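You operate a simulated robot arm through the tools that you are given. There is no shell and no other tool. Be economical: measure what you need, move in short steps, check, and stop when the job is done.

You are at the controls of a simulated robot arm. One attempt, no reset.

JOB
Oil the rusty latch bar, work it free and shoot it home.
Fine: use the small green brush and the oil pot; slide the oiled bar home, back and home again; put the brush back and the lid on again. Set down upright: small green brush. A coat counts when it lies all over at full strength: go over it till it gets no stronger.

The check looks at the end state, three seconds after you hand in, the way a careful person would. Anything else that was tipped, shoved, dropped, spilled or broken makes it a failure. Lids that push on must go on centred and level and be pressed home; caps that screw on are set level and turned clockwise until they are tight.

ROBOT AND FRAMES
A 7-joint arm with a two-finger parallel gripper on a trunk, on a base that drives. Base frame: it is fixed to the floor where the robot stands at the start and does not move with it; the origin is under the middle of the robot, x ahead of it, y to its left, z up; the surface under the hand at the start is at about z = 900. Lengths are in mm, angles in rad, forces in N, time in s.
Its first joint turns from -2.897 to 2.897 rad. Places, roughly: latch bar [800, -400, 1000]; small green brush (6x4x7 cm) [600, -100, 900]; workbench [500, 600, 900]. Payload 3.43 kg.
Tool frame: the origin (TCP) lies between the finger pads and is the grasp point; the fingertips stand 34 mm ahead of it; z points along the fingers, y is the line along which they close. The gripper opens to 128 mm. The fingers are 24 mm wide and 12 mm thick; the gripper's body (48 by 130 mm) begins 96 mm behind the TCP.
Orientation is told as [roll, pitch, yaw] about the base's x, y, z axes, in that order, counted from this pose: with the fingers straight down and closing along the base's y, the tool's x points along the base's -x, its y along +y and its z along -z.

CONTROLS
- The arm moves only by the tool jog_arm. Its argument "rows" is a list of rows, each a list of 2 entries, a list of its own where there are three numbers: the shift along the base's x, y, z in mm, then the turn, a rotation vector about the base's x, y, z in rad. In form: [[[tx, ty, tz], [ax, ay, az]], ...]. A call has 1 to 10 rows; each row shifts and turns the commanded pose from where the row before left it. "gripper" is the closure in counts, from 0 (fully open) to 255 (shut), set as the call begins (left out, the last holds). A row lasts 0.2 s, in which the tool goes at most 50 mm and 0.15 rad; a call with a longer step from one row to the next is refused whole, and so is a gripper value outside its range. A pose out of reach is approached as far as the arm can. The call stops where the force on the tool passes 50 N (or 10 N more than at its start, if that is more) or the arm is blocked; 0.2 s more then pass. The fingers move at their own pace (about 153 mm/s each) and stop on an object; they squeeze with about 33 N. The grip force told is the motor's: it shows also when the fingers shut on nothing. Time passes only in rows, and 0.2 s behind the last, so rows that do not move let the fingers close. The reply holds the time, the measured pose of the TCP, the force on the tool along the base axes, the opening and the grip force, in the units named above and with some noise, with the torque about the TCP (base axes, N m) and any sound that the robot's microphone picked up, and new pictures: "show" is both (left out), scene, wrist or none.
- Cameras (640 x 400 px; columns grow to the right, rows downward): "scene" is now at [184, 174.5, 1387.6]; the picture's right is [-0.61, -0.79, 0.01], its down [-0.32, 0.23, -0.92] and it looks along [0.73, -0.56, -0.39] (base axes); focal length 258 px, centre (320, 200). "wrist" rides on the gripper at [76, -11, -160] in the tool frame; the picture's right is [0.15, 0.99, 0.00], its down [-0.88, 0.13, -0.46] and it looks along [-0.45, 0.07, 0.89] (tool axes); focal length 234 px, centre (320, 200). There is no depth. A picture from a camera that has moved, and an enlarged one, comes with that camera's place and axes in the base frame and with its lens.
- drive_base(legs): drives the robot by 1 to 6 legs, each [ahead, turn to the left] in mm and rad, along the robot's own axes; the way and the turn of a leg run together, so that a leg with both is an arc; at most 1500 mm and 3.142 rad a leg. The arm and the cameras ride along, it lands a little off, and it stops where it bumps. It gives what a move gives, and a new picture of the scene camera.
- turn_head(pan, tilt): turns the head with the scene camera to pan (to the left, within 2.094 rad either way) and tilt (down, from -0.506 to 1.204), counted from straight ahead of the robot. It gives what a move gives, and a new picture of the scene camera.
- close_up(camera, box): a new picture of the part [left, top, right, bottom] of that camera's present view, enlarged. No time passes.
- hand_in(): hands the job in; it is judged then, once.

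Go step by step. Nothing tells you exact positions but the pictures and the camera data: compare them with the known pose of the tool, close in by small moves and look again before you grip or let go. The budget is 120 turns and 260 pictures, counting those below and the enlarged ones. Unless the task says otherwise, let go and move clear before handing in, and close with one line.

The tools are called after "Call:" by a JSON object that holds its "name" and its "arguments". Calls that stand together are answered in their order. jog_arm: Moves the arm, as the interface text tells. Its arguments: {"type":"object","properties":{"rows":{"type":"array","items":{"type":"array"}},"gripper":{"type":"number"},"show":{"type":"string","enum":["both","scene","wrist","none"]}},"required":["rows"]} The other tools are called the same way: drive_base (legs) drives the base; turn_head (pan, tilt) turns the head that bears the scene camera; close_up (camera, box) takes an enlarged picture of a part of a camera's view; hand_in () hands the job in.

At the start:

```text
clock: 0.0
position: [649.7, -168.0, 1237.8]
ee_rot: [0.0, 0.002, -0.001]
force: [-0.2, 0.3, -0.5]
ft_torque: [0.01, -0.02, 0.02]
finger_gap: 128.2
finger_force: 0.1
robot x, y, heading: [0.0, -3.9, -0.0]
head pan, tilt: [-0.653, 0.394]
```

scene: 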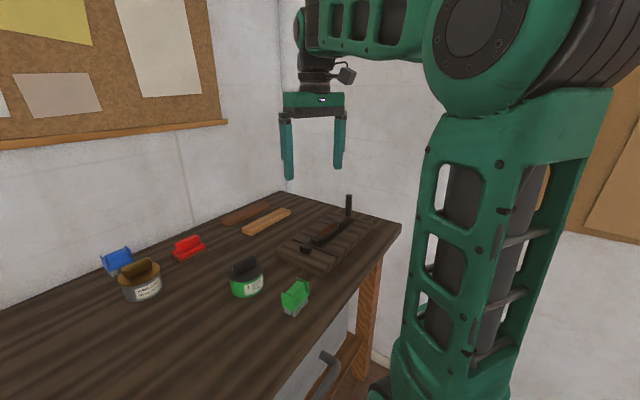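
wrist: 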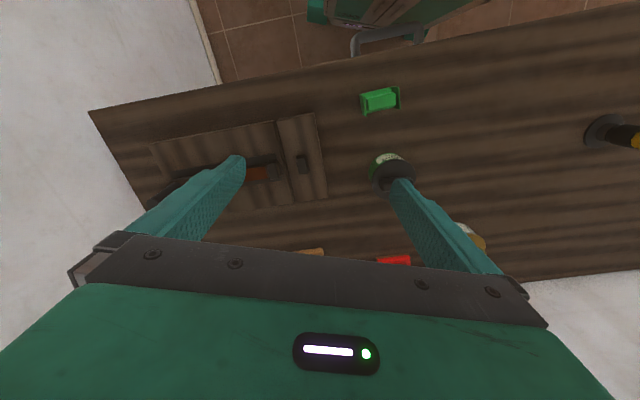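

I see a bench with a green brush, two pots, other brushes and a latch board. I'll take enlarged looks first.

Call:
{"name": "close_up", "arguments": {"camera": "scene", "box": [220, 180, 400, 320]}}

Call:
{"name": "close_up", "arguments": {"camera": "wrist", "box": [130, 70, 450, 270]}}

Call:
{"name": "close_up", "arguments": {"camera": "scene", "box": [90, 200, 290, 320]}}

```text
2.86 times, centred on (310, 250) of scene
camera zoom: at [184.0, 174.5, 1387.6], right [-0.61, -0.79, 0.01], down [-0.32, 0.23, -0.92], along [0.73, -0.56, -0.39], focal length 736 px, centre (349, 57)
```

zoom: 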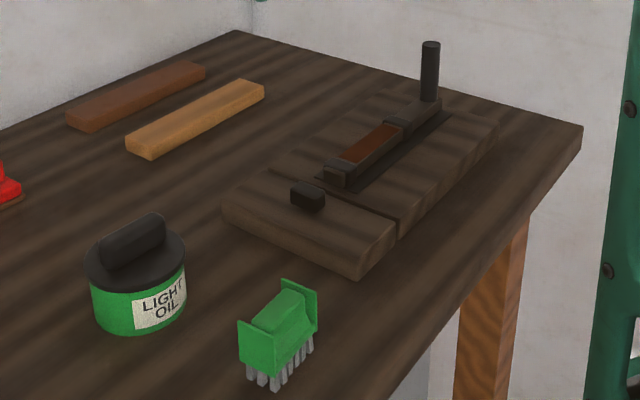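

```text
2.00 times, centred on (290, 170) of wrist
camera zoom: at [573.5, -179.2, 1396.4], right [-0.15, 0.99, 0.0], down [0.88, 0.13, 0.45], along [0.45, 0.07, -0.89], focal length 468 px, centre (380, 260)
```

zoom: 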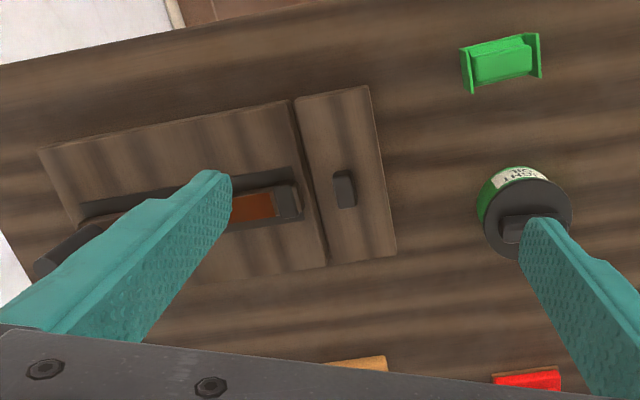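

```text
3.20 times, centred on (190, 260) of scene
camera zoom: at [184.0, 174.5, 1387.6], right [-0.61, -0.79, 0.01], down [-0.32, 0.23, -0.92], along [0.73, -0.56, -0.39], focal length 824 px, centre (736, 8)
```

zoom: 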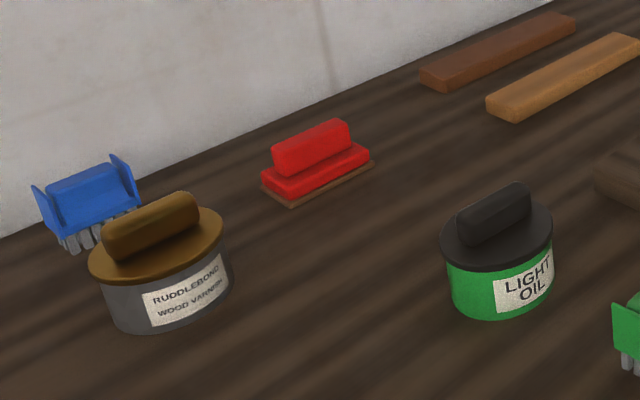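

Next I move the wrist camera above the latch to see it from above.

Call:
{"name": "jog_arm", "arguments": {"rows": [[[35, -40, 0], [0, 0, 0]], [[35, -40, 0], [0, 0, 0]], [[35, -40, 0], [0, 0, 0]], [[25, -40, 0], [0, 0, 0]], [[0, 0, 0], [0, 0, 0]]], "show": "wrist"}}

Call:
{"name": "close_up", "arguments": {"camera": "wrist", "box": [180, 60, 500, 260]}}

```text
refused: row 1 steps farther than a row can; nothing moved
```

```text
2.00 times, centred on (340, 160) of wrist
camera zoom: at [573.5, -179.2, 1396.4], right [-0.15, 0.99, 0.0], down [0.88, 0.13, 0.45], along [0.45, 0.07, -0.89], focal length 468 px, centre (280, 280)
```

zoom: 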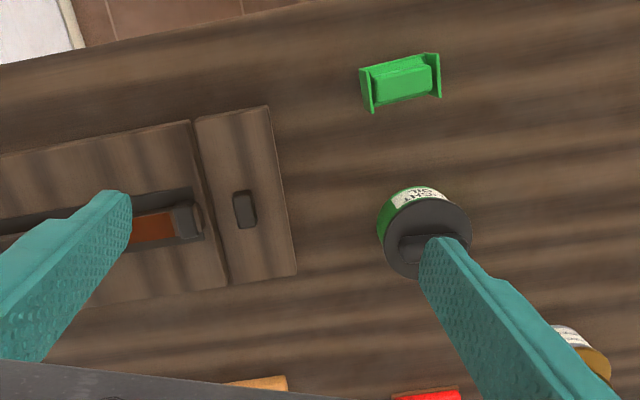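

The step was a bit too long (over 50 mm), so I repeat it with shorter rows.

Call:
{"name": "jog_arm", "arguments": {"rows": [[[30, -38, 0], [0, 0, 0]], [[30, -38, 0], [0, 0, 0]], [[30, -38, 0], [0, 0, 0]], [[20, -38, 0], [0, 0, 0]], [[0, 0, 0], [0, 0, 0]]], "show": "wrist"}}

Call:
{"name": "close_up", "arguments": {"camera": "wrist", "box": [180, 60, 500, 260]}}

```text
clock: 1.2
position: [747.4, -318.2, 1245.9]
ee_rot: [0.0, -0.011, 0.002]
force: [-0.6, 0.0, 0.3]
ft_torque: [-0.02, 0.0, -0.01]
finger_gap: 128.2
finger_force: 0.1
robot x, y, heading: [2.2, -0.9, 0.003]
head pan, tilt: [-0.653, 0.394]
camera wrist: at [669.4, -330.1, 1404.5], right [-0.15, 0.99, 0.0], down [0.88, 0.13, 0.47], along [0.46, 0.07, -0.89], focal length 234 px, centre (320, 200)
```

wrist: 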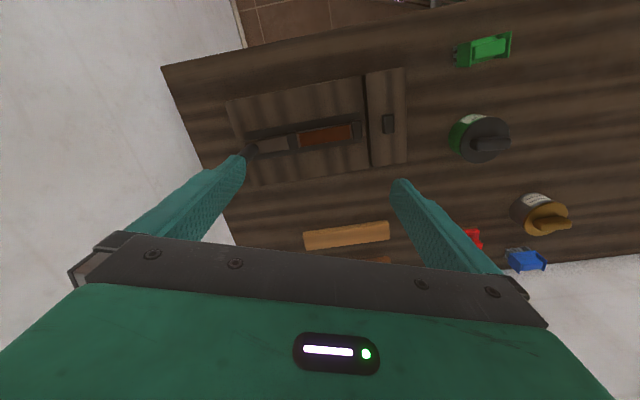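

```text
2.00 times, centred on (340, 160) of wrist
camera zoom: at [669.4, -330.1, 1404.5], right [-0.15, 0.99, 0.0], down [0.88, 0.13, 0.47], along [0.46, 0.07, -0.89], focal length 468 px, centre (280, 280)
```

zoom: 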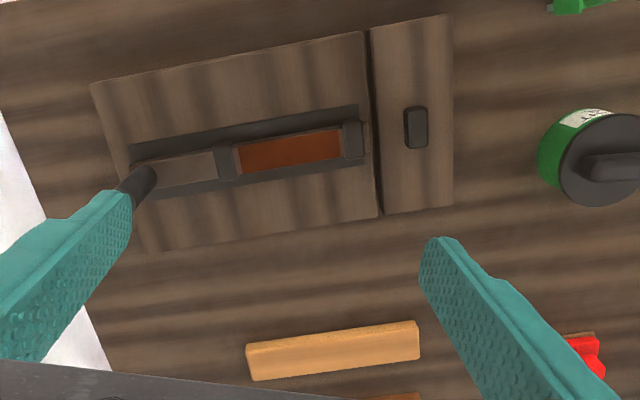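

The bar lies along about (-0.3, 0.95), with its rusted part between two guides, a post handle at the −y end and the keeper at the +y end. Next I go over the oil pot with the gripper turned, to study the lid and the brush.

Call:
{"name": "jog_arm", "arguments": {"rows": [[[-3, 30, 0], [0, 0, -0.122]], [[-3, 30, 0], [0, 0, -0.122]], [[-3, 30, 0], [0, 0, -0.122]], [[-3, 30, 0], [0, 0, -0.122]], [[-3, 30, 0], [0, 0, -0.122]], [[-3, 30, 0], [0, 0, -0.122]], [[-3, 30, -10], [0, 0, -0.122]], [[-3, 30, -10], [0, 0, -0.122]], [[-3, 30, -10], [0, 0, -0.122]], [[0, 30, -10], [0, 0, -0.122]]], "show": "both"}}

Call:
{"name": "close_up", "arguments": {"camera": "wrist", "box": [220, 100, 540, 300]}}

```text
clock: 3.4
position: [717.3, -20.3, 1201.1]
ee_rot: [0.001, -0.01, -1.223]
force: [-0.9, 0.6, -0.8]
ft_torque: [0.01, -0.03, -0.02]
finger_gap: 128.0
finger_force: 0.1
robot x, y, heading: [1.7, -1.1, 0.004]
head pan, tilt: [-0.653, 0.394]
camera scene: at [184.0, 174.2, 1387.6], right [-0.61, -0.79, 0.01], down [-0.32, 0.23, -0.92], along [0.73, -0.56, -0.39], focal length 258 px, centre (320, 200)
camera wrist: at [680.0, 47.8, 1359.5], right [0.88, 0.47, 0.0], down [0.42, -0.78, 0.47], along [0.22, -0.41, -0.89], focal length 234 px, centre (320, 200)
```

scene: 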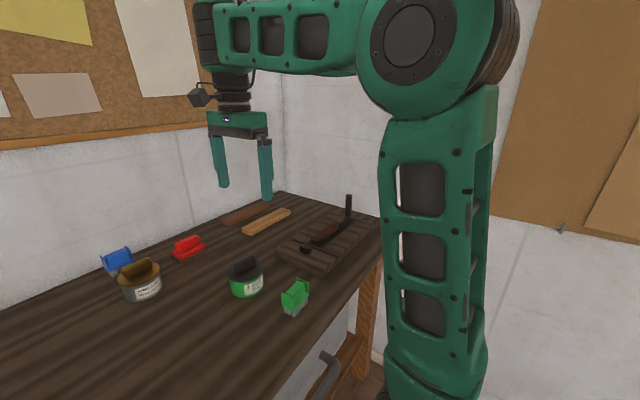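
wrist: 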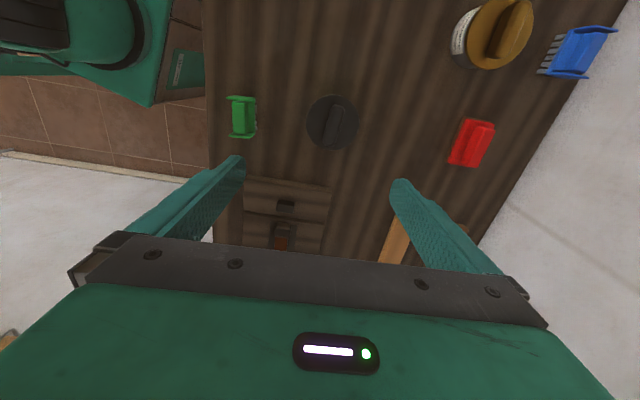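

```text
2.00 times, centred on (380, 200) of wrist
camera zoom: at [680.0, 47.8, 1359.5], right [0.88, 0.47, 0.0], down [0.42, -0.78, 0.47], along [0.22, -0.41, -0.89], focal length 468 px, centre (200, 200)
```

zoom: 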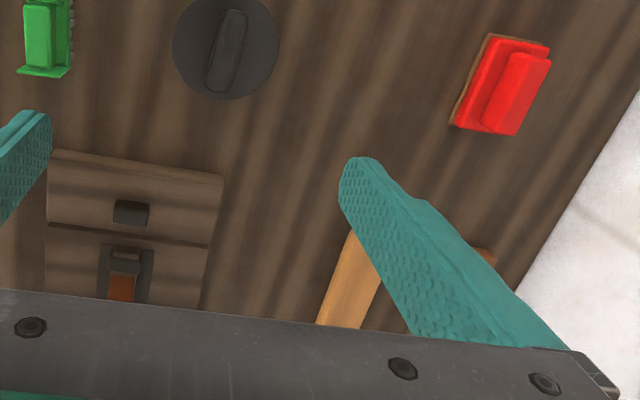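

The lid's handle is near (735, -5, 950), turned about 0.18 from y. I go lower above it to check.

Call:
{"name": "jog_arm", "arguments": {"rows": [[[6, 5, -35], [0, 0, -0.085]], [[6, 5, -35], [0, 0, -0.085]], [[6, 4, -35], [0, 0, 0]], [[0, 0, -35], [0, 0, 0]], [[0, 0, 0], [0, 0, 0]]], "show": "both"}}

Call:
{"name": "close_up", "arguments": {"camera": "wrist", "box": [220, 80, 540, 280]}}

Call:
{"name": "close_up", "arguments": {"camera": "scene", "box": [180, 180, 340, 320]}}

```text
clock: 4.6
position: [737.7, -3.5, 1064.5]
ee_rot: [-0.001, -0.014, -1.39]
force: [0.3, 0.4, 0.2]
ft_torque: [-0.01, -0.02, -0.03]
finger_gap: 128.1
finger_force: 0.0
robot x, y, heading: [0.1, -2.7, -0.003]
head pan, tilt: [-0.653, 0.394]
camera scene: at [184.0, 174.4, 1387.6], right [-0.61, -0.79, 0.01], down [-0.32, 0.23, -0.92], along [0.73, -0.56, -0.39], focal length 258 px, centre (320, 200)
camera wrist: at [711.9, 71.8, 1222.8], right [0.95, 0.32, 0.0], down [0.29, -0.84, 0.47], along [0.15, -0.44, -0.88], focal length 234 px, centre (320, 200)
```

scene: 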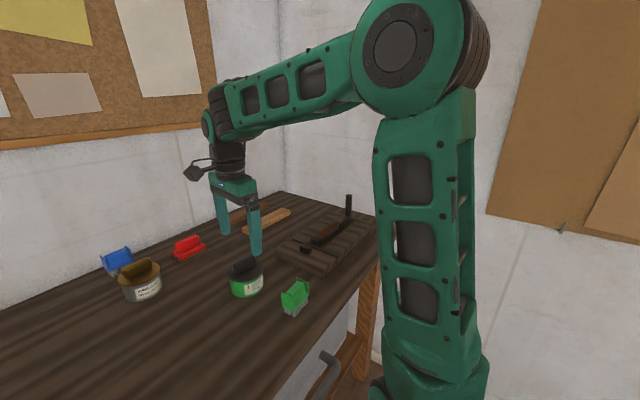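
wrist: 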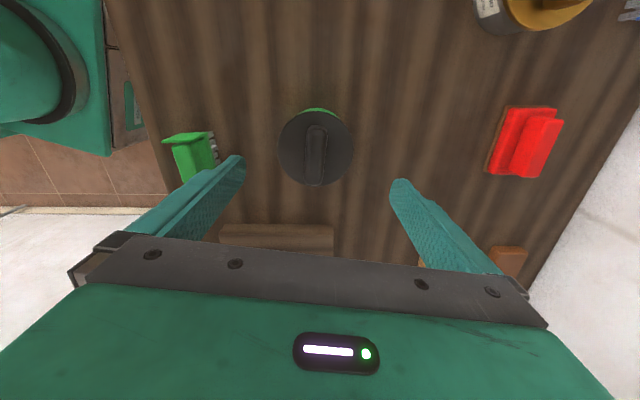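

```text
2.00 times, centred on (380, 180) of wrist
camera zoom: at [711.9, 71.8, 1222.8], right [0.95, 0.32, 0.0], down [0.29, -0.84, 0.47], along [0.15, -0.44, -0.88], focal length 468 px, centre (200, 240)
```

zoom: 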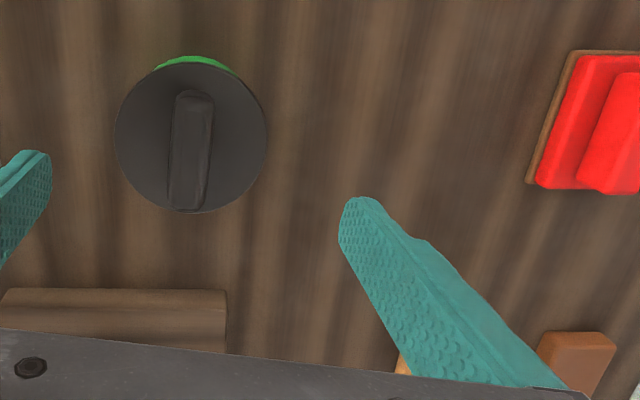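

```text
2.86 times, centred on (260, 250) of scene
camera zoom: at [184.0, 174.4, 1387.6], right [-0.61, -0.79, 0.01], down [-0.32, 0.23, -0.92], along [0.73, -0.56, -0.39], focal length 736 px, centre (491, 57)
```

zoom: 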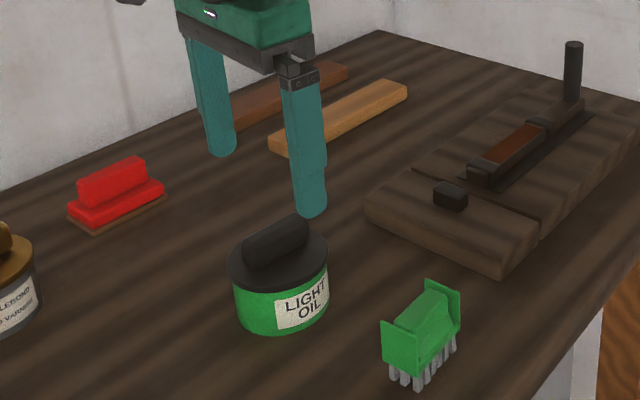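

The handle centre is about (733, -4) with its top near z≈970. I lower carefully and narrow the fingers.

Call:
{"name": "jog_arm", "arguments": {"rows": [[[-4, 0, -20], [0, 0, 0.05]], [[0, 0, -20], [0, 0, 0]], [[0, 0, -5], [0, 0, 0]], [[0, 0, 0], [0, 0, 0]]], "gripper": 130, "show": "both"}}

Call:
{"name": "close_up", "arguments": {"camera": "wrist", "box": [220, 80, 540, 280]}}

Call:
{"name": "close_up", "arguments": {"camera": "scene", "box": [190, 200, 310, 310]}}

```text
clock: 5.6
position: [732.8, -3.8, 1017.7]
ee_rot: [-0.002, -0.012, -1.34]
force: [0.2, 0.8, 0.2]
ft_torque: [0.02, 0.03, 0.01]
finger_gap: 62.7
finger_force: 0.0
robot x, y, heading: [2.0, -3.7, 0.001]
head pan, tilt: [-0.653, 0.394]
camera scene: at [184.1, 174.4, 1387.5], right [-0.61, -0.79, 0.01], down [-0.32, 0.23, -0.92], along [0.73, -0.56, -0.39], focal length 258 px, centre (320, 200)
camera wrist: at [704.7, 68.5, 1177.3], right [0.93, 0.37, 0.0], down [0.33, -0.82, 0.47], along [0.17, -0.44, -0.88], focal length 234 px, centre (320, 200)
```

scene: 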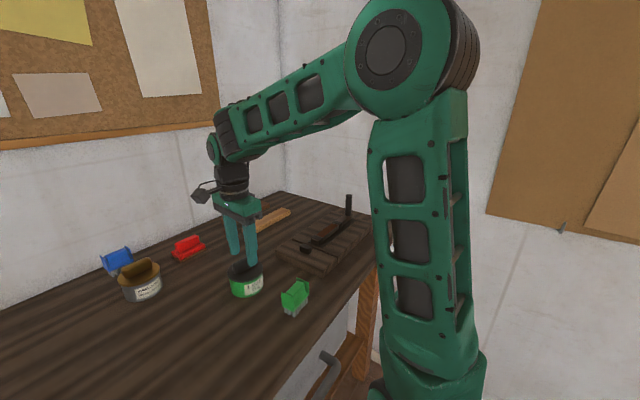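
wrist: 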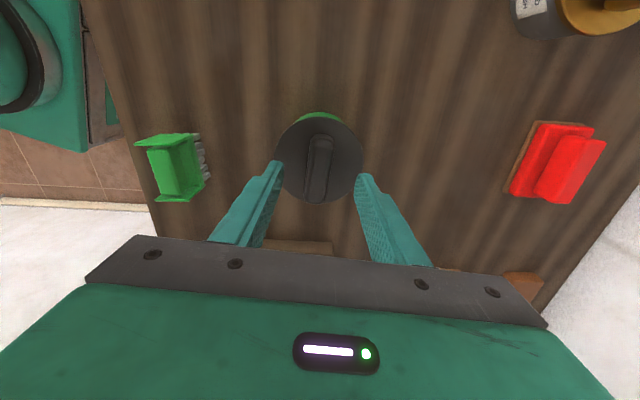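

```text
2.00 times, centred on (380, 180) of wrist
camera zoom: at [704.7, 68.5, 1177.3], right [0.93, 0.37, 0.0], down [0.33, -0.82, 0.47], along [0.17, -0.44, -0.88], focal length 468 px, centre (200, 240)
```

zoom: 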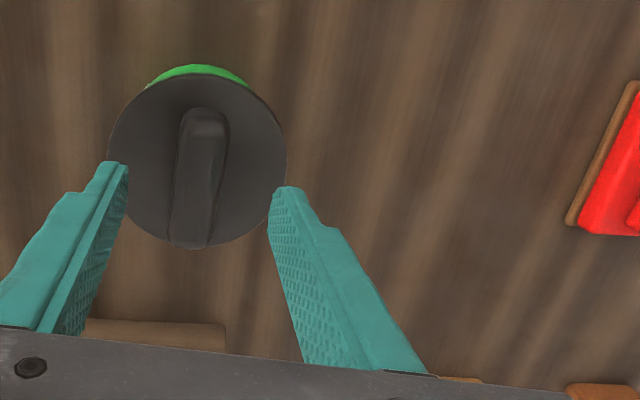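

```text
3.64 times, centred on (250, 255) of scene
camera zoom: at [184.1, 174.4, 1387.5], right [-0.61, -0.79, 0.01], down [-0.32, 0.23, -0.92], along [0.73, -0.56, -0.39], focal length 937 px, centre (574, 0)
```

zoom: 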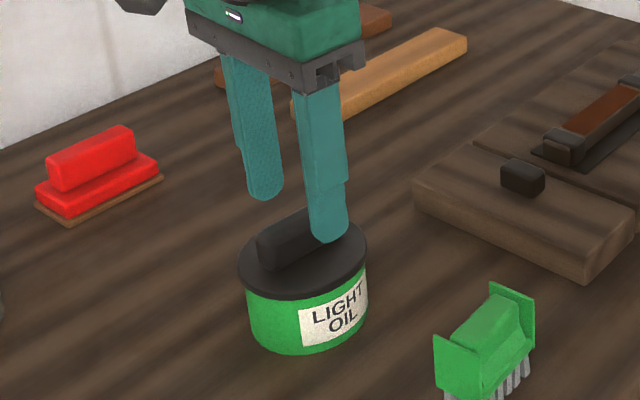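

The fingers straddle the handle and are centred. I go down until the tips are beside it.

Call:
{"name": "jog_arm", "arguments": {"rows": [[[-2, 2, -15], [0, 0, 0]], [[0, 0, -12], [0, 0, 0]], [[0, 0, 0], [0, 0, 0]]], "show": "none"}}

Call:
{"name": "close_up", "arguments": {"camera": "scene", "box": [190, 200, 310, 310]}}

Call:
{"name": "close_up", "arguments": {"camera": "wrist", "box": [220, 100, 420, 225]}}

```text
clock: 6.4
position: [729.7, -1.6, 994.3]
ee_rot: [-0.002, -0.013, -1.339]
force: [-0.7, -0.5, 0.2]
ft_torque: [0.0, -0.03, -0.01]
finger_gap: 62.5
finger_force: 0.0
robot x, y, heading: [0.7, -5.4, -0.0]
head pan, tilt: [-0.653, 0.394]
```

```text
3.64 times, centred on (250, 255) of scene
camera zoom: at [184.1, 174.4, 1387.5], right [-0.61, -0.79, 0.01], down [-0.32, 0.23, -0.92], along [0.73, -0.56, -0.39], focal length 937 px, centre (574, 0)
```

zoom: 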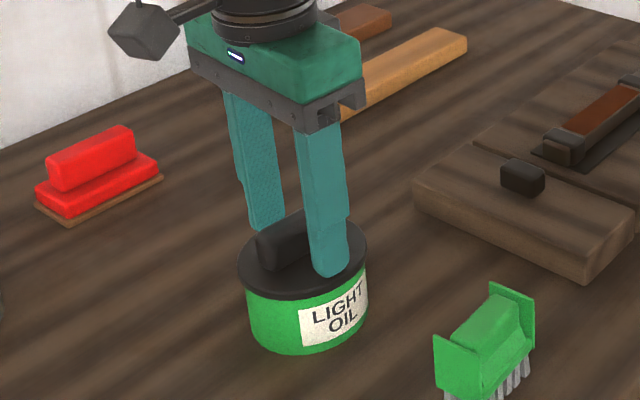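

```text
3.20 times, centred on (320, 162) of wrist
camera zoom: at [701.4, 71.6, 1151.9], right [0.93, 0.37, 0.0], down [0.33, -0.82, 0.47], along [0.17, -0.43, -0.88], focal length 749 px, centre (320, 320)
```

zoom: 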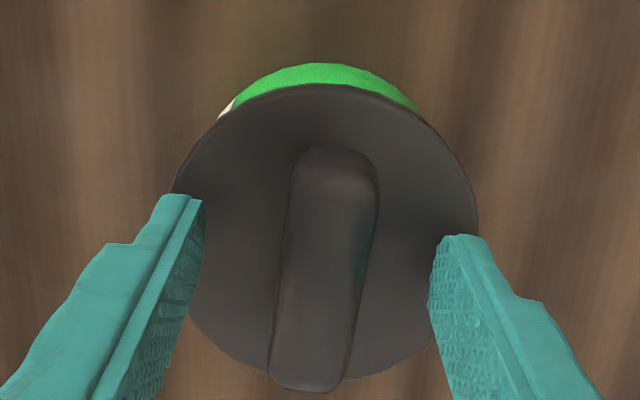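

I feel for the lid top with small steps down.

Call:
{"name": "jog_arm", "arguments": {"rows": [[[0, 0, -3], [0, 0, 0]], [[0, 0, -3], [0, 0, 0]], [[0, 0, 0], [0, 0, 0]]], "show": "none"}}

Call:
{"name": "close_up", "arguments": {"camera": "wrist", "box": [220, 100, 420, 225]}}

Call:
{"name": "close_up", "arguments": {"camera": "scene", "box": [210, 230, 290, 310]}}

```text
clock: 7.2
position: [717.7, -2.0, 998.2]
ee_rot: [0.015, -0.016, -1.342]
force: [1.5, 0.0, -1.1]
ft_torque: [0.01, 0.14, -0.02]
finger_gap: 63.1
finger_force: 0.0
robot x, y, heading: [-0.0, -3.1, -0.004]
head pan, tilt: [-0.653, 0.394]
stopped in row 3: the force on the tool passed its limit at 52 N (the readings are from after the stop); the commanded pose is now the measured one
```

```text
3.20 times, centred on (320, 162) of wrist
camera zoom: at [687.2, 71.7, 1155.7], right [0.93, 0.37, 0.01], down [0.32, -0.82, 0.47], along [0.19, -0.44, -0.88], focal length 749 px, centre (320, 320)
```

zoom: 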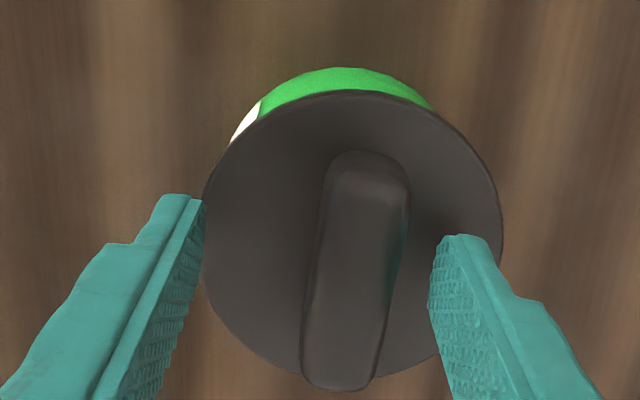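

```text
5.00 times, centred on (250, 270) of scene
camera zoom: at [184.9, 174.3, 1387.4], right [-0.61, -0.79, 0.01], down [-0.32, 0.23, -0.92], along [0.73, -0.56, -0.39], focal length 1288 px, centre (670, -150)
```

zoom: 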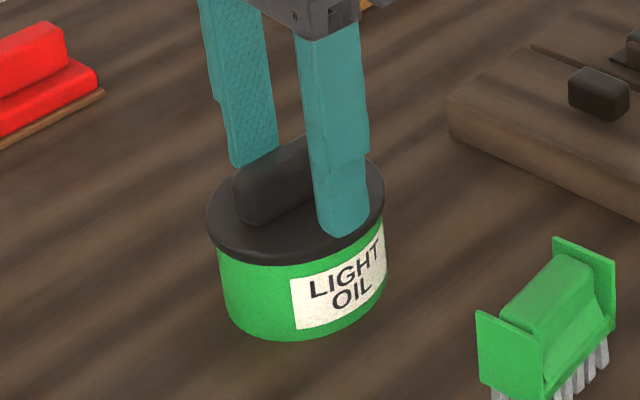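

The tips touched the lid top (tip z≈957) and the arm slid aside a little; the pot has not moved. I re-centre and close on the handle.

Call:
{"name": "jog_arm", "arguments": {"rows": [[[10.5, 1.5, 0], [0, 0, 0]], [[0, 0, -4], [0, 0, 0]], [[0, 0, 0], [0, 0, 0]]], "show": "none"}}

Call:
{"name": "close_up", "arguments": {"camera": "wrist", "box": [220, 100, 420, 225]}}

```text
clock: 8.0
position: [729.9, 0.5, 994.4]
ee_rot: [0.014, -0.017, -1.339]
force: [0.0, -0.3, 0.1]
ft_torque: [-0.02, -0.01, -0.02]
finger_gap: 62.6
finger_force: 0.1
robot x, y, heading: [1.0, -2.5, -0.001]
head pan, tilt: [-0.653, 0.394]
```

```text
3.20 times, centred on (320, 162) of wrist
camera zoom: at [698.1, 73.5, 1151.5], right [0.93, 0.37, 0.01], down [0.32, -0.82, 0.47], along [0.19, -0.44, -0.88], focal length 749 px, centre (320, 320)
```

zoom: 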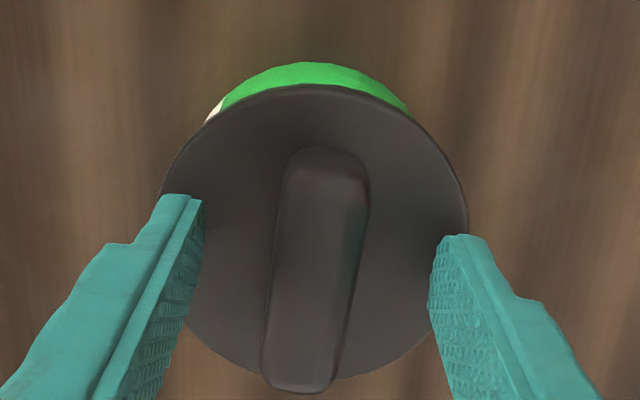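

Aligned well, so I close on the handle.

Call:
{"name": "jog_arm", "arguments": {"rows": [[[-1.5, -3, 0], [-0.014, 0.017, 0.02]], [[0, 0, 0], [0, 0, 0]], [[0, 0, 0], [0, 0, 0]], [[0, 0, 0], [0, 0, 0]]], "gripper": 255, "show": "none"}}

Call:
{"name": "close_up", "arguments": {"camera": "wrist", "box": [220, 100, 420, 225]}}

```text
clock: 9.0
position: [728.1, -3.2, 994.1]
ee_rot: [-0.002, -0.027, -1.32]
force: [0.5, -0.2, -0.4]
ft_torque: [0.0, 0.04, 0.03]
finger_gap: 20.7
finger_force: 33.3
robot x, y, heading: [1.6, -1.9, -0.0]
head pan, tilt: [-0.653, 0.394]
heard: snap
```

```text
3.20 times, centred on (320, 162) of wrist
camera zoom: at [697.9, 72.1, 1151.5], right [0.92, 0.39, -0.01], down [0.34, -0.81, 0.48], along [0.18, -0.44, -0.88], focal length 749 px, centre (320, 320)
```

zoom: 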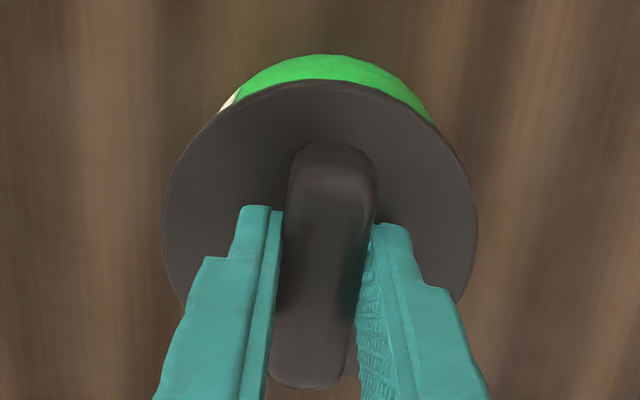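

The grip is firm at 20.7 mm. I lift straight up slowly to see whether the lid comes off.

Call:
{"name": "jog_arm", "arguments": {"rows": [[[0, 0, 3], [0, 0, 0]], [[0, 0, 5], [0, 0, 0]], [[0, 0, 10], [0, 0, 0]], [[0, 0, 0], [0, 0, 0]]], "show": "wrist"}}

Call:
{"name": "close_up", "arguments": {"camera": "scene", "box": [190, 220, 310, 310]}}

```text
clock: 10.0
position: [728.6, -3.0, 1012.4]
ee_rot: [-0.003, -0.026, -1.32]
force: [1.0, 0.3, 0.4]
ft_torque: [-0.02, -0.02, 0.01]
finger_gap: 20.9
finger_force: 32.8
robot x, y, heading: [0.1, -5.4, 0.002]
head pan, tilt: [-0.653, 0.394]
camera wrist: at [698.3, 71.8, 1169.7], right [0.92, 0.39, -0.01], down [0.34, -0.81, 0.48], along [0.18, -0.44, -0.88], focal length 234 px, centre (320, 200)
```

wrist: 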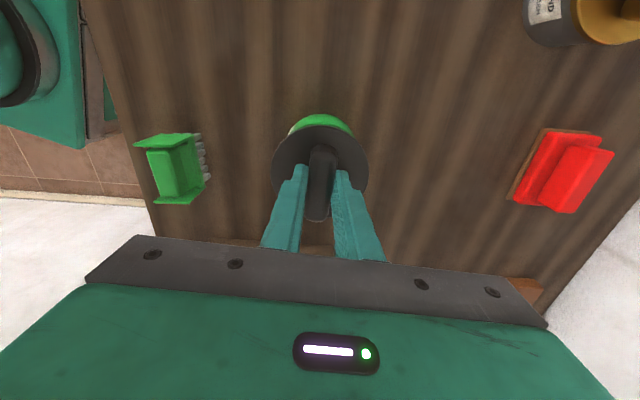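

```text
4.44 times, centred on (250, 265) of scene
camera zoom: at [184.1, 174.4, 1387.5], right [-0.61, -0.79, 0.01], down [-0.32, 0.23, -0.92], along [0.73, -0.56, -0.39], focal length 1145 px, centre (631, -89)
```

zoom: 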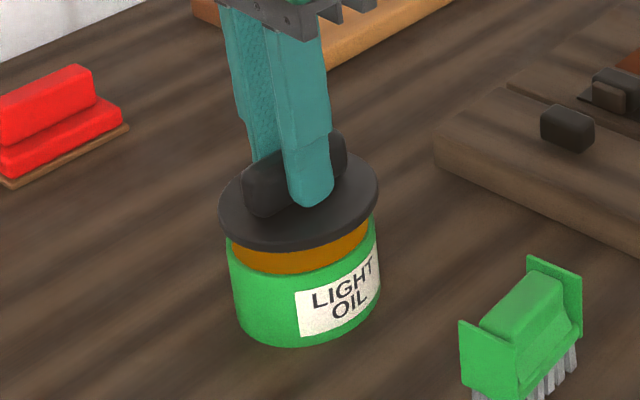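

The lid lifts off cleanly, so it is a push-on lid. I raise it, level it and carry it to free bench at about (610, 120).

Call:
{"name": "jog_arm", "arguments": {"rows": [[[0, 0, 25], [0, 0, 0]], [[0, 0, 25], [0.026, 0.007, 0]], [[-30, 31, 0], [0, 0, 0]], [[-30, 31, 0], [0, 0, 0]], [[-30, 31, 0], [0, 0, 0]], [[-30, 31, 0], [0, 0, 0]], [[0, 0, -35], [0, 0, 0]], [[0, 0, -30], [0, 0, 0]], [[0, 0, 0], [0, 0, 0]]], "show": "both"}}

Call:
{"name": "close_up", "arguments": {"camera": "scene", "box": [160, 220, 320, 360]}}

```text
clock: 12.0
position: [609.4, 123.7, 997.4]
ee_rot: [-0.004, 0.0, -1.32]
force: [0.0, -0.7, 0.3]
ft_torque: [0.01, -0.03, -0.01]
finger_gap: 20.6
finger_force: 33.4
robot x, y, heading: [2.6, -3.2, 0.001]
head pan, tilt: [-0.653, 0.394]
camera scene: at [184.0, 174.4, 1387.6], right [-0.61, -0.79, 0.01], down [-0.32, 0.23, -0.92], along [0.73, -0.56, -0.39], focal length 258 px, centre (320, 200)
camera wrist: at [579.5, 193.4, 1156.4], right [0.92, 0.39, 0.0], down [0.35, -0.82, 0.46], along [0.17, -0.42, -0.89], focal length 234 px, centre (320, 200)
```

scene: 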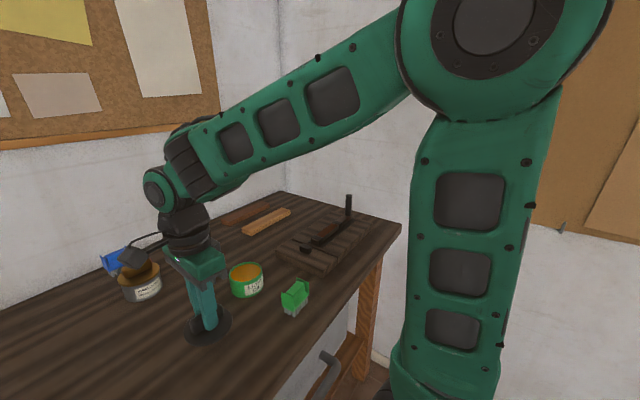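
wrist: 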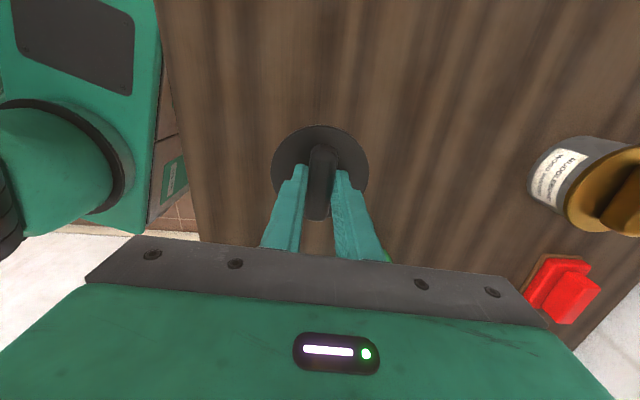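

```text
2.86 times, centred on (240, 290) of scene
camera zoom: at [184.0, 174.4, 1387.6], right [-0.61, -0.79, 0.01], down [-0.32, 0.23, -0.92], along [0.73, -0.56, -0.39], focal length 736 px, centre (549, -57)
```

zoom: 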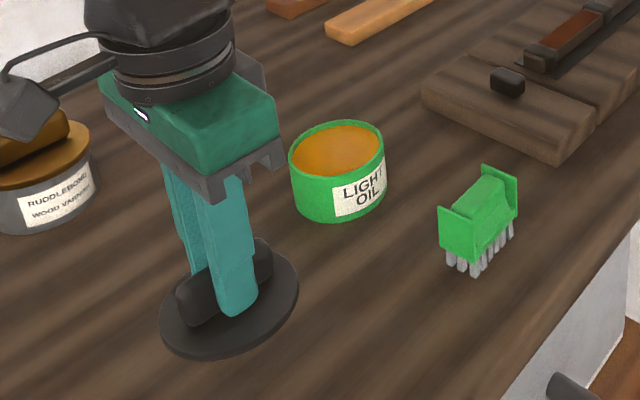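

The pot is open and stands unmoved. I lower the lid to the bench in small steps.

Call:
{"name": "jog_arm", "arguments": {"rows": [[[0, 0, -20], [0, 0, 0]], [[0, 0, -14], [0, 0, 0]], [[0, 0, -4], [0, 0, 0]], [[0, 0, 0], [0, 0, 0]]], "show": "none"}}

Call:
{"name": "close_up", "arguments": {"camera": "scene", "box": [160, 280, 260, 360]}}

```text
clock: 13.0
position: [608.9, 121.7, 960.1]
ee_rot: [-0.004, 0.0, -1.319]
force: [0.2, 0.0, 0.0]
ft_torque: [0.04, 0.01, -0.01]
finger_gap: 21.0
finger_force: 33.0
robot x, y, heading: [2.9, -3.4, 0.0]
head pan, tilt: [-0.653, 0.394]
```

```text
5.00 times, centred on (210, 320) of scene
camera zoom: at [184.1, 174.4, 1387.5], right [-0.61, -0.79, 0.01], down [-0.32, 0.23, -0.92], along [0.73, -0.56, -0.39], focal length 1288 px, centre (870, -400)
```

zoom: 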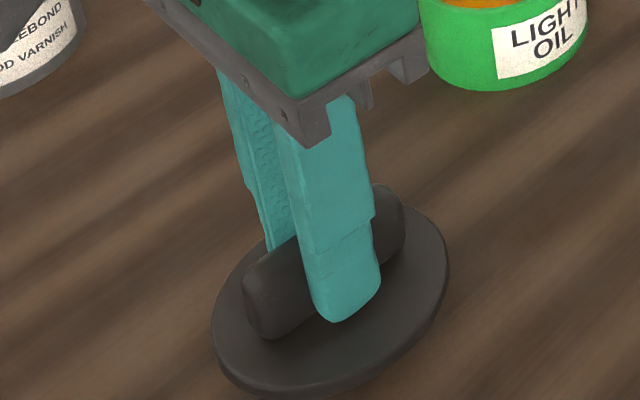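

Call:
{"name": "jog_arm", "arguments": {"rows": [[[0, 0, -4], [0, 0, 0]], [[0, 0, -3], [0, 0, 0]], [[0, 0, -2], [0, 0, 0]], [[0, 0, 0], [0, 0, 0]]], "show": "none"}}

Call:
{"name": "close_up", "arguments": {"camera": "scene", "box": [160, 280, 260, 360]}}

```text
clock: 14.0
position: [609.1, 122.5, 950.8]
ee_rot: [-0.002, 0.0, -1.319]
force: [0.4, -0.5, 0.0]
ft_torque: [0.02, 0.02, 0.0]
finger_gap: 20.6
finger_force: 33.3
robot x, y, heading: [-0.9, -3.1, 0.001]
head pan, tilt: [-0.653, 0.394]
```

```text
5.00 times, centred on (210, 320) of scene
camera zoom: at [184.1, 174.4, 1387.5], right [-0.61, -0.79, 0.01], down [-0.32, 0.23, -0.92], along [0.73, -0.56, -0.39], focal length 1288 px, centre (870, -400)
```

zoom: 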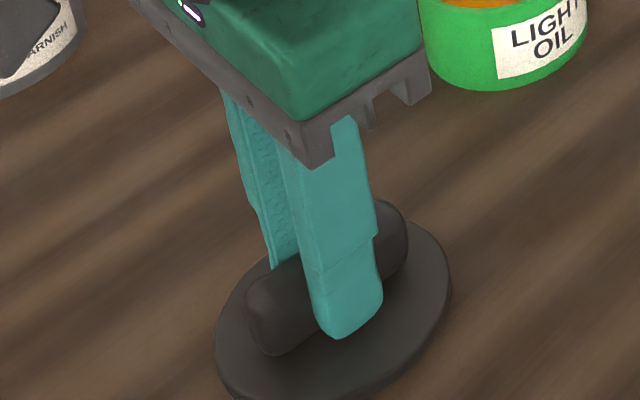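

Call:
{"name": "jog_arm", "arguments": {"rows": [[[0, 0, -2], [0, 0, 0]], [[0, 0, -2], [0, 0, 0]], [[0, 0, 0], [0, 0, 0]]], "show": "none"}}

```text
clock: 14.8
position: [608.9, 122.8, 948.6]
ee_rot: [0.001, 0.001, -1.318]
force: [0.7, 3.4, 40.4]
ft_torque: [-0.14, -0.07, -0.07]
finger_gap: 20.7
finger_force: 32.3
robot x, y, heading: [3.5, -7.9, 0.0]
head pan, tilt: [-0.653, 0.394]
```

The lid is on the bench (40 N up). I relieve a little, release partially and rise.

Call:
{"name": "jog_arm", "arguments": {"rows": [[[0, 0, 1.5], [0, 0, 0]], [[0, 0, 0], [0, 0, 0]]], "show": "none"}}

Call:
{"name": "jog_arm", "arguments": {"rows": [[[0, 0, 0], [0, 0, 0]], [[0, 0, 0], [0, 0, 0]], [[0, 0, 20], [0, 0, 0]], [[0, 0, 40], [0, 0, 0]], [[0, 0, 40], [0, 0, 0]], [[0, 0, 40], [0, 0, 0]]], "gripper": 130, "show": "both"}}

```text
clock: 15.4
position: [606.7, 122.4, 950.1]
ee_rot: [-0.003, -0.001, -1.32]
force: [5.3, 6.4, 16.2]
ft_torque: [0.17, -0.34, 0.08]
finger_gap: 20.7
finger_force: 33.3
robot x, y, heading: [-0.9, -2.0, -0.003]
head pan, tilt: [-0.653, 0.394]
```

```text
clock: 16.8
position: [607.7, 119.5, 1089.3]
ee_rot: [-0.006, 0.001, -1.318]
force: [0.0, 0.0, -1.0]
ft_torque: [0.02, 0.04, 0.0]
finger_gap: 62.4
finger_force: 0.0
robot x, y, heading: [0.2, -3.3, 0.002]
head pan, tilt: [-0.653, 0.394]
camera scene: at [184.3, 174.5, 1387.5], right [-0.61, -0.79, 0.01], down [-0.32, 0.23, -0.92], along [0.73, -0.56, -0.39], focal length 258 px, centre (320, 200)
camera wrist: at [578.1, 189.0, 1249.1], right [0.92, 0.39, 0.0], down [0.35, -0.82, 0.46], along [0.17, -0.42, -0.89], focal length 234 px, centre (320, 200)
```

scene: 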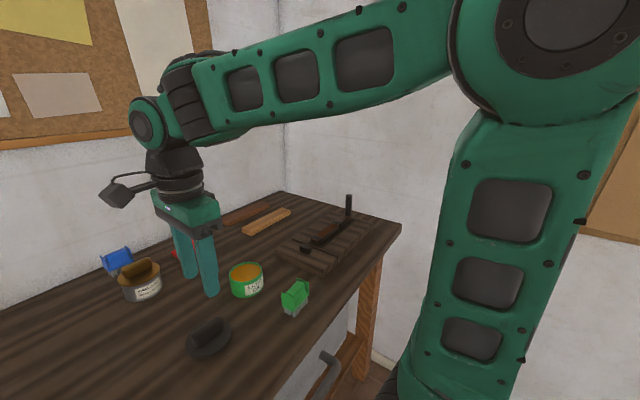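
wrist: 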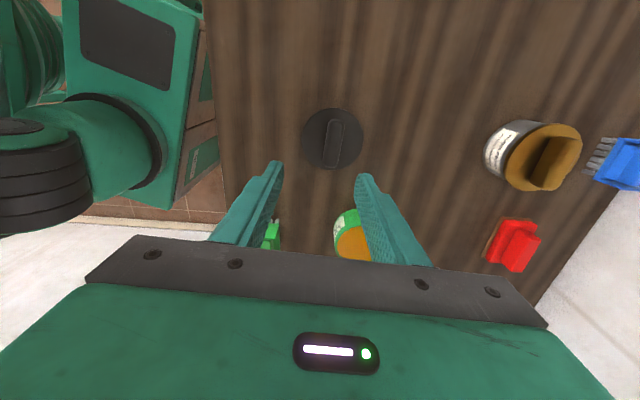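

The lid rests safely at (608, 122). Now I go above the green brush at about (597, -65).

Call:
{"name": "jog_arm", "arguments": {"rows": [[[-3, -45, 0], [0, 0, 0.1]], [[-3, -45, 0], [0, 0, 0]], [[-3, -45, 0], [0, 0, 0]], [[-3, -45, -15], [0, 0, 0]], [[0, 0, -15], [0, 0, 0]], [[0, 0, 0], [0, 0, 0]]], "gripper": 80, "show": "wrist"}}

Call:
{"name": "close_up", "arguments": {"camera": "wrist", "box": [220, 80, 420, 205]}}

Call:
{"name": "close_up", "arguments": {"camera": "scene", "box": [240, 240, 360, 340]}}

```text
clock: 18.2
position: [595.2, -56.5, 1059.7]
ee_rot: [-0.004, -0.001, -1.222]
force: [-0.3, 1.0, -0.4]
ft_torque: [-0.03, 0.02, 0.0]
finger_gap: 88.0
finger_force: 0.0
robot x, y, heading: [3.1, -3.1, -0.003]
head pan, tilt: [-0.653, 0.394]
camera wrist: at [559.3, 9.9, 1220.0], right [0.88, 0.48, 0.0], down [0.43, -0.78, 0.45], along [0.21, -0.4, -0.89], focal length 234 px, centre (320, 200)
```

wrist: 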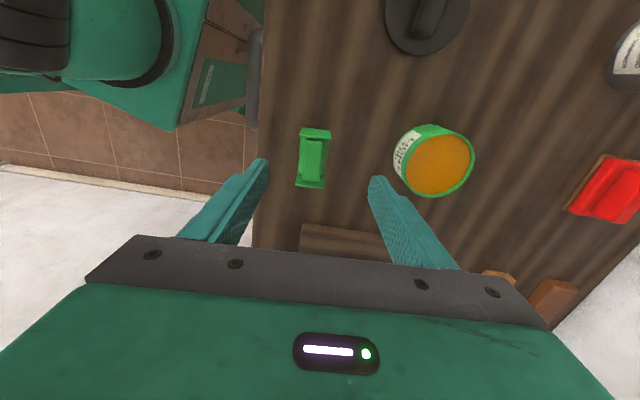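

```text
3.20 times, centred on (320, 142) of wrist
camera zoom: at [559.3, 9.9, 1220.0], right [0.88, 0.48, 0.0], down [0.43, -0.78, 0.45], along [0.21, -0.4, -0.89], focal length 749 px, centre (320, 384)
```

zoom: 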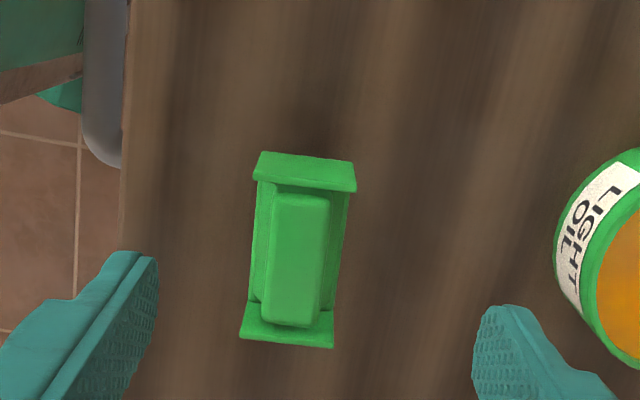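

```text
4.00 times, centred on (300, 290) of scene
camera zoom: at [184.0, 174.4, 1387.6], right [-0.61, -0.79, 0.01], down [-0.32, 0.23, -0.92], along [0.73, -0.56, -0.39], focal length 1031 px, centre (400, -160)
```

zoom: 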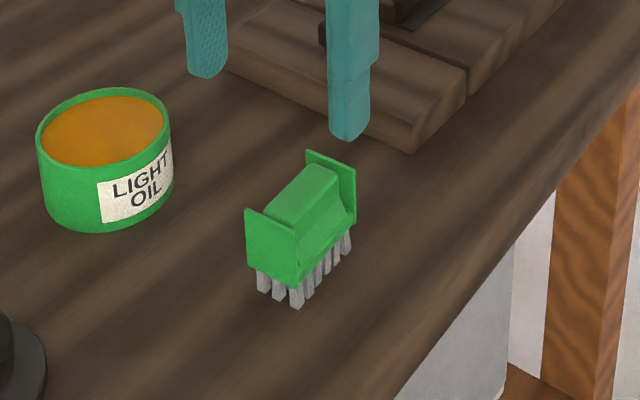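

The brush ridge is near (589, -64), turned 0.355 from y, matching the tool. I centre and go down to just above it.

Call:
{"name": "jog_arm", "arguments": {"rows": [[[-5, -7, -20], [0, 0, 0]], [[0, 0, -30], [0, 0, 0]], [[0, 0, 0], [0, 0, 0]]], "gripper": 130, "show": "none"}}

Call:
{"name": "close_up", "arguments": {"camera": "wrist", "box": [220, 100, 420, 225]}}

Call:
{"name": "close_up", "arguments": {"camera": "scene", "box": [240, 240, 360, 340]}}

```text
clock: 19.0
position: [591.3, -67.3, 1009.8]
ee_rot: [-0.004, -0.001, -1.221]
force: [0.0, 0.3, 0.7]
ft_torque: [0.0, 0.0, 0.0]
finger_gap: 62.5
finger_force: 0.0
robot x, y, heading: [1.8, -6.5, 0.0]
head pan, tilt: [-0.653, 0.394]
```

```text
3.20 times, centred on (320, 162) of wrist
camera zoom: at [553.8, 0.1, 1168.3], right [0.88, 0.48, 0.0], down [0.43, -0.78, 0.45], along [0.21, -0.4, -0.89], focal length 749 px, centre (320, 320)
```

zoom: 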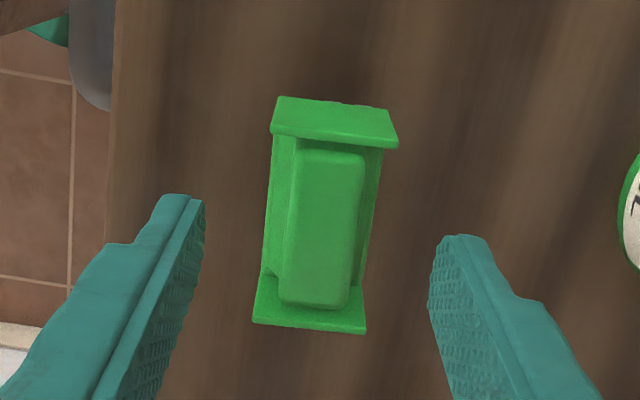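

```text
4.00 times, centred on (300, 290) of scene
camera zoom: at [184.0, 174.4, 1387.6], right [-0.61, -0.79, 0.01], down [-0.32, 0.23, -0.92], along [0.73, -0.56, -0.39], focal length 1031 px, centre (400, -160)
```

zoom: 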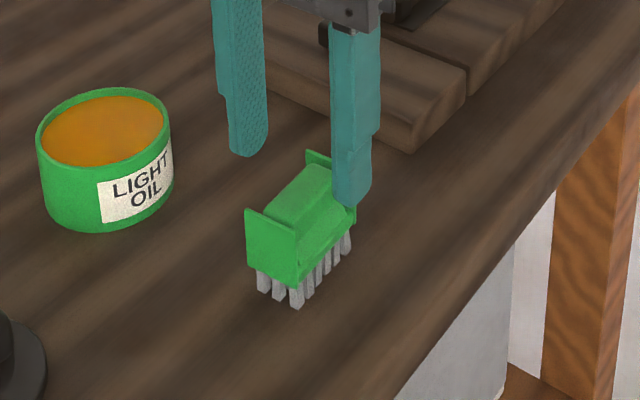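

Call:
{"name": "jog_arm", "arguments": {"rows": [[[-1, 1, -10], [0, 0, 0]], [[0, 0, -8], [0, 0, 0]], [[0, 0, 0], [0, 0, 0]]], "gripper": 150, "show": "none"}}

Call:
{"name": "close_up", "arguments": {"camera": "wrist", "box": [220, 100, 420, 225]}}

Call:
{"name": "close_up", "arguments": {"camera": "scene", "box": [240, 240, 360, 340]}}

```text
clock: 19.8
position: [588.7, -66.9, 992.1]
ee_rot: [-0.004, 0.0, -1.218]
force: [-0.1, -0.2, 0.2]
ft_torque: [0.01, 0.05, -0.02]
finger_gap: 52.6
finger_force: 0.0
robot x, y, heading: [0.7, -4.1, -0.004]
head pan, tilt: [-0.653, 0.394]
```

```text
3.20 times, centred on (320, 162) of wrist
camera zoom: at [552.5, 1.0, 1151.1], right [0.88, 0.48, 0.0], down [0.43, -0.78, 0.45], along [0.21, -0.4, -0.89], focal length 749 px, centre (320, 320)
```

zoom: 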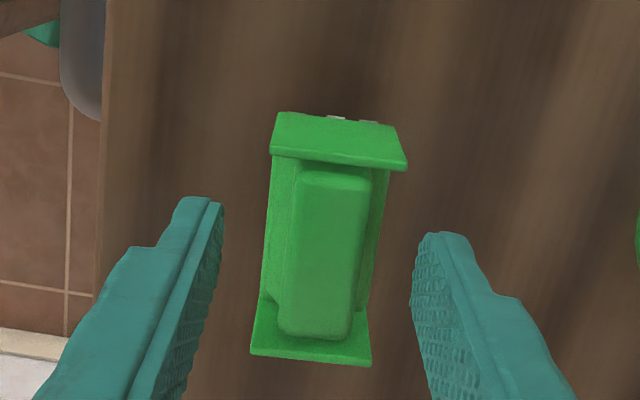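

```text
4.00 times, centred on (300, 290) of scene
camera zoom: at [184.0, 174.4, 1387.6], right [-0.61, -0.79, 0.01], down [-0.32, 0.23, -0.92], along [0.73, -0.56, -0.39], focal length 1031 px, centre (400, -160)
```

zoom: 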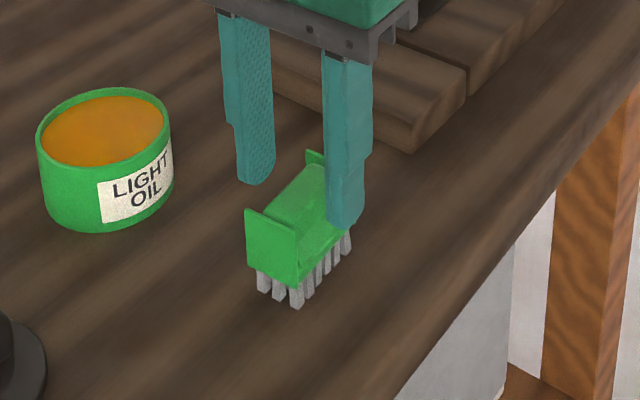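

Call:
{"name": "jog_arm", "arguments": {"rows": [[[0, 0, -4], [0, 0, 0]], [[0, 0, 0], [0, 0, 0]], [[0, 0, 0], [0, 0, 0]], [[0, 0, 0], [0, 0, 0]]], "gripper": 255, "show": "none"}}

Call:
{"name": "close_up", "arguments": {"camera": "wrist", "box": [220, 100, 420, 225]}}

Call:
{"name": "close_up", "arguments": {"camera": "scene", "box": [240, 240, 360, 340]}}

```text
clock: 20.8
position: [589.5, -64.7, 987.6]
ee_rot: [-0.003, 0.0, -1.221]
force: [4.7, -3.1, 28.4]
ft_torque: [-0.12, -0.22, 0.13]
finger_gap: 21.3
finger_force: 33.1
robot x, y, heading: [0.0, -5.0, -0.004]
head pan, tilt: [-0.653, 0.394]
```

```text
3.20 times, centred on (320, 162) of wrist
camera zoom: at [552.7, 1.6, 1146.8], right [0.88, 0.48, 0.0], down [0.43, -0.78, 0.46], along [0.22, -0.4, -0.89], focal length 749 px, centre (320, 320)
```

zoom: 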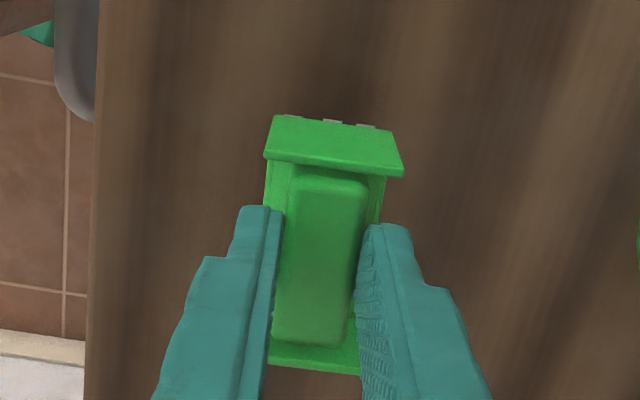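

```text
4.00 times, centred on (300, 290) of scene
camera zoom: at [183.5, 174.4, 1387.6], right [-0.61, -0.79, 0.01], down [-0.32, 0.23, -0.92], along [0.73, -0.56, -0.39], focal length 1031 px, centre (400, -160)
```

zoom: 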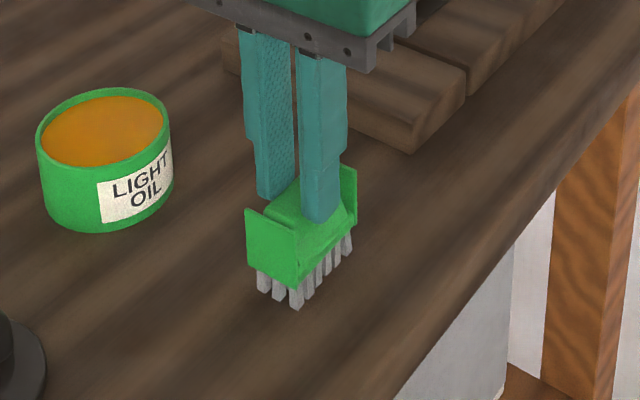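

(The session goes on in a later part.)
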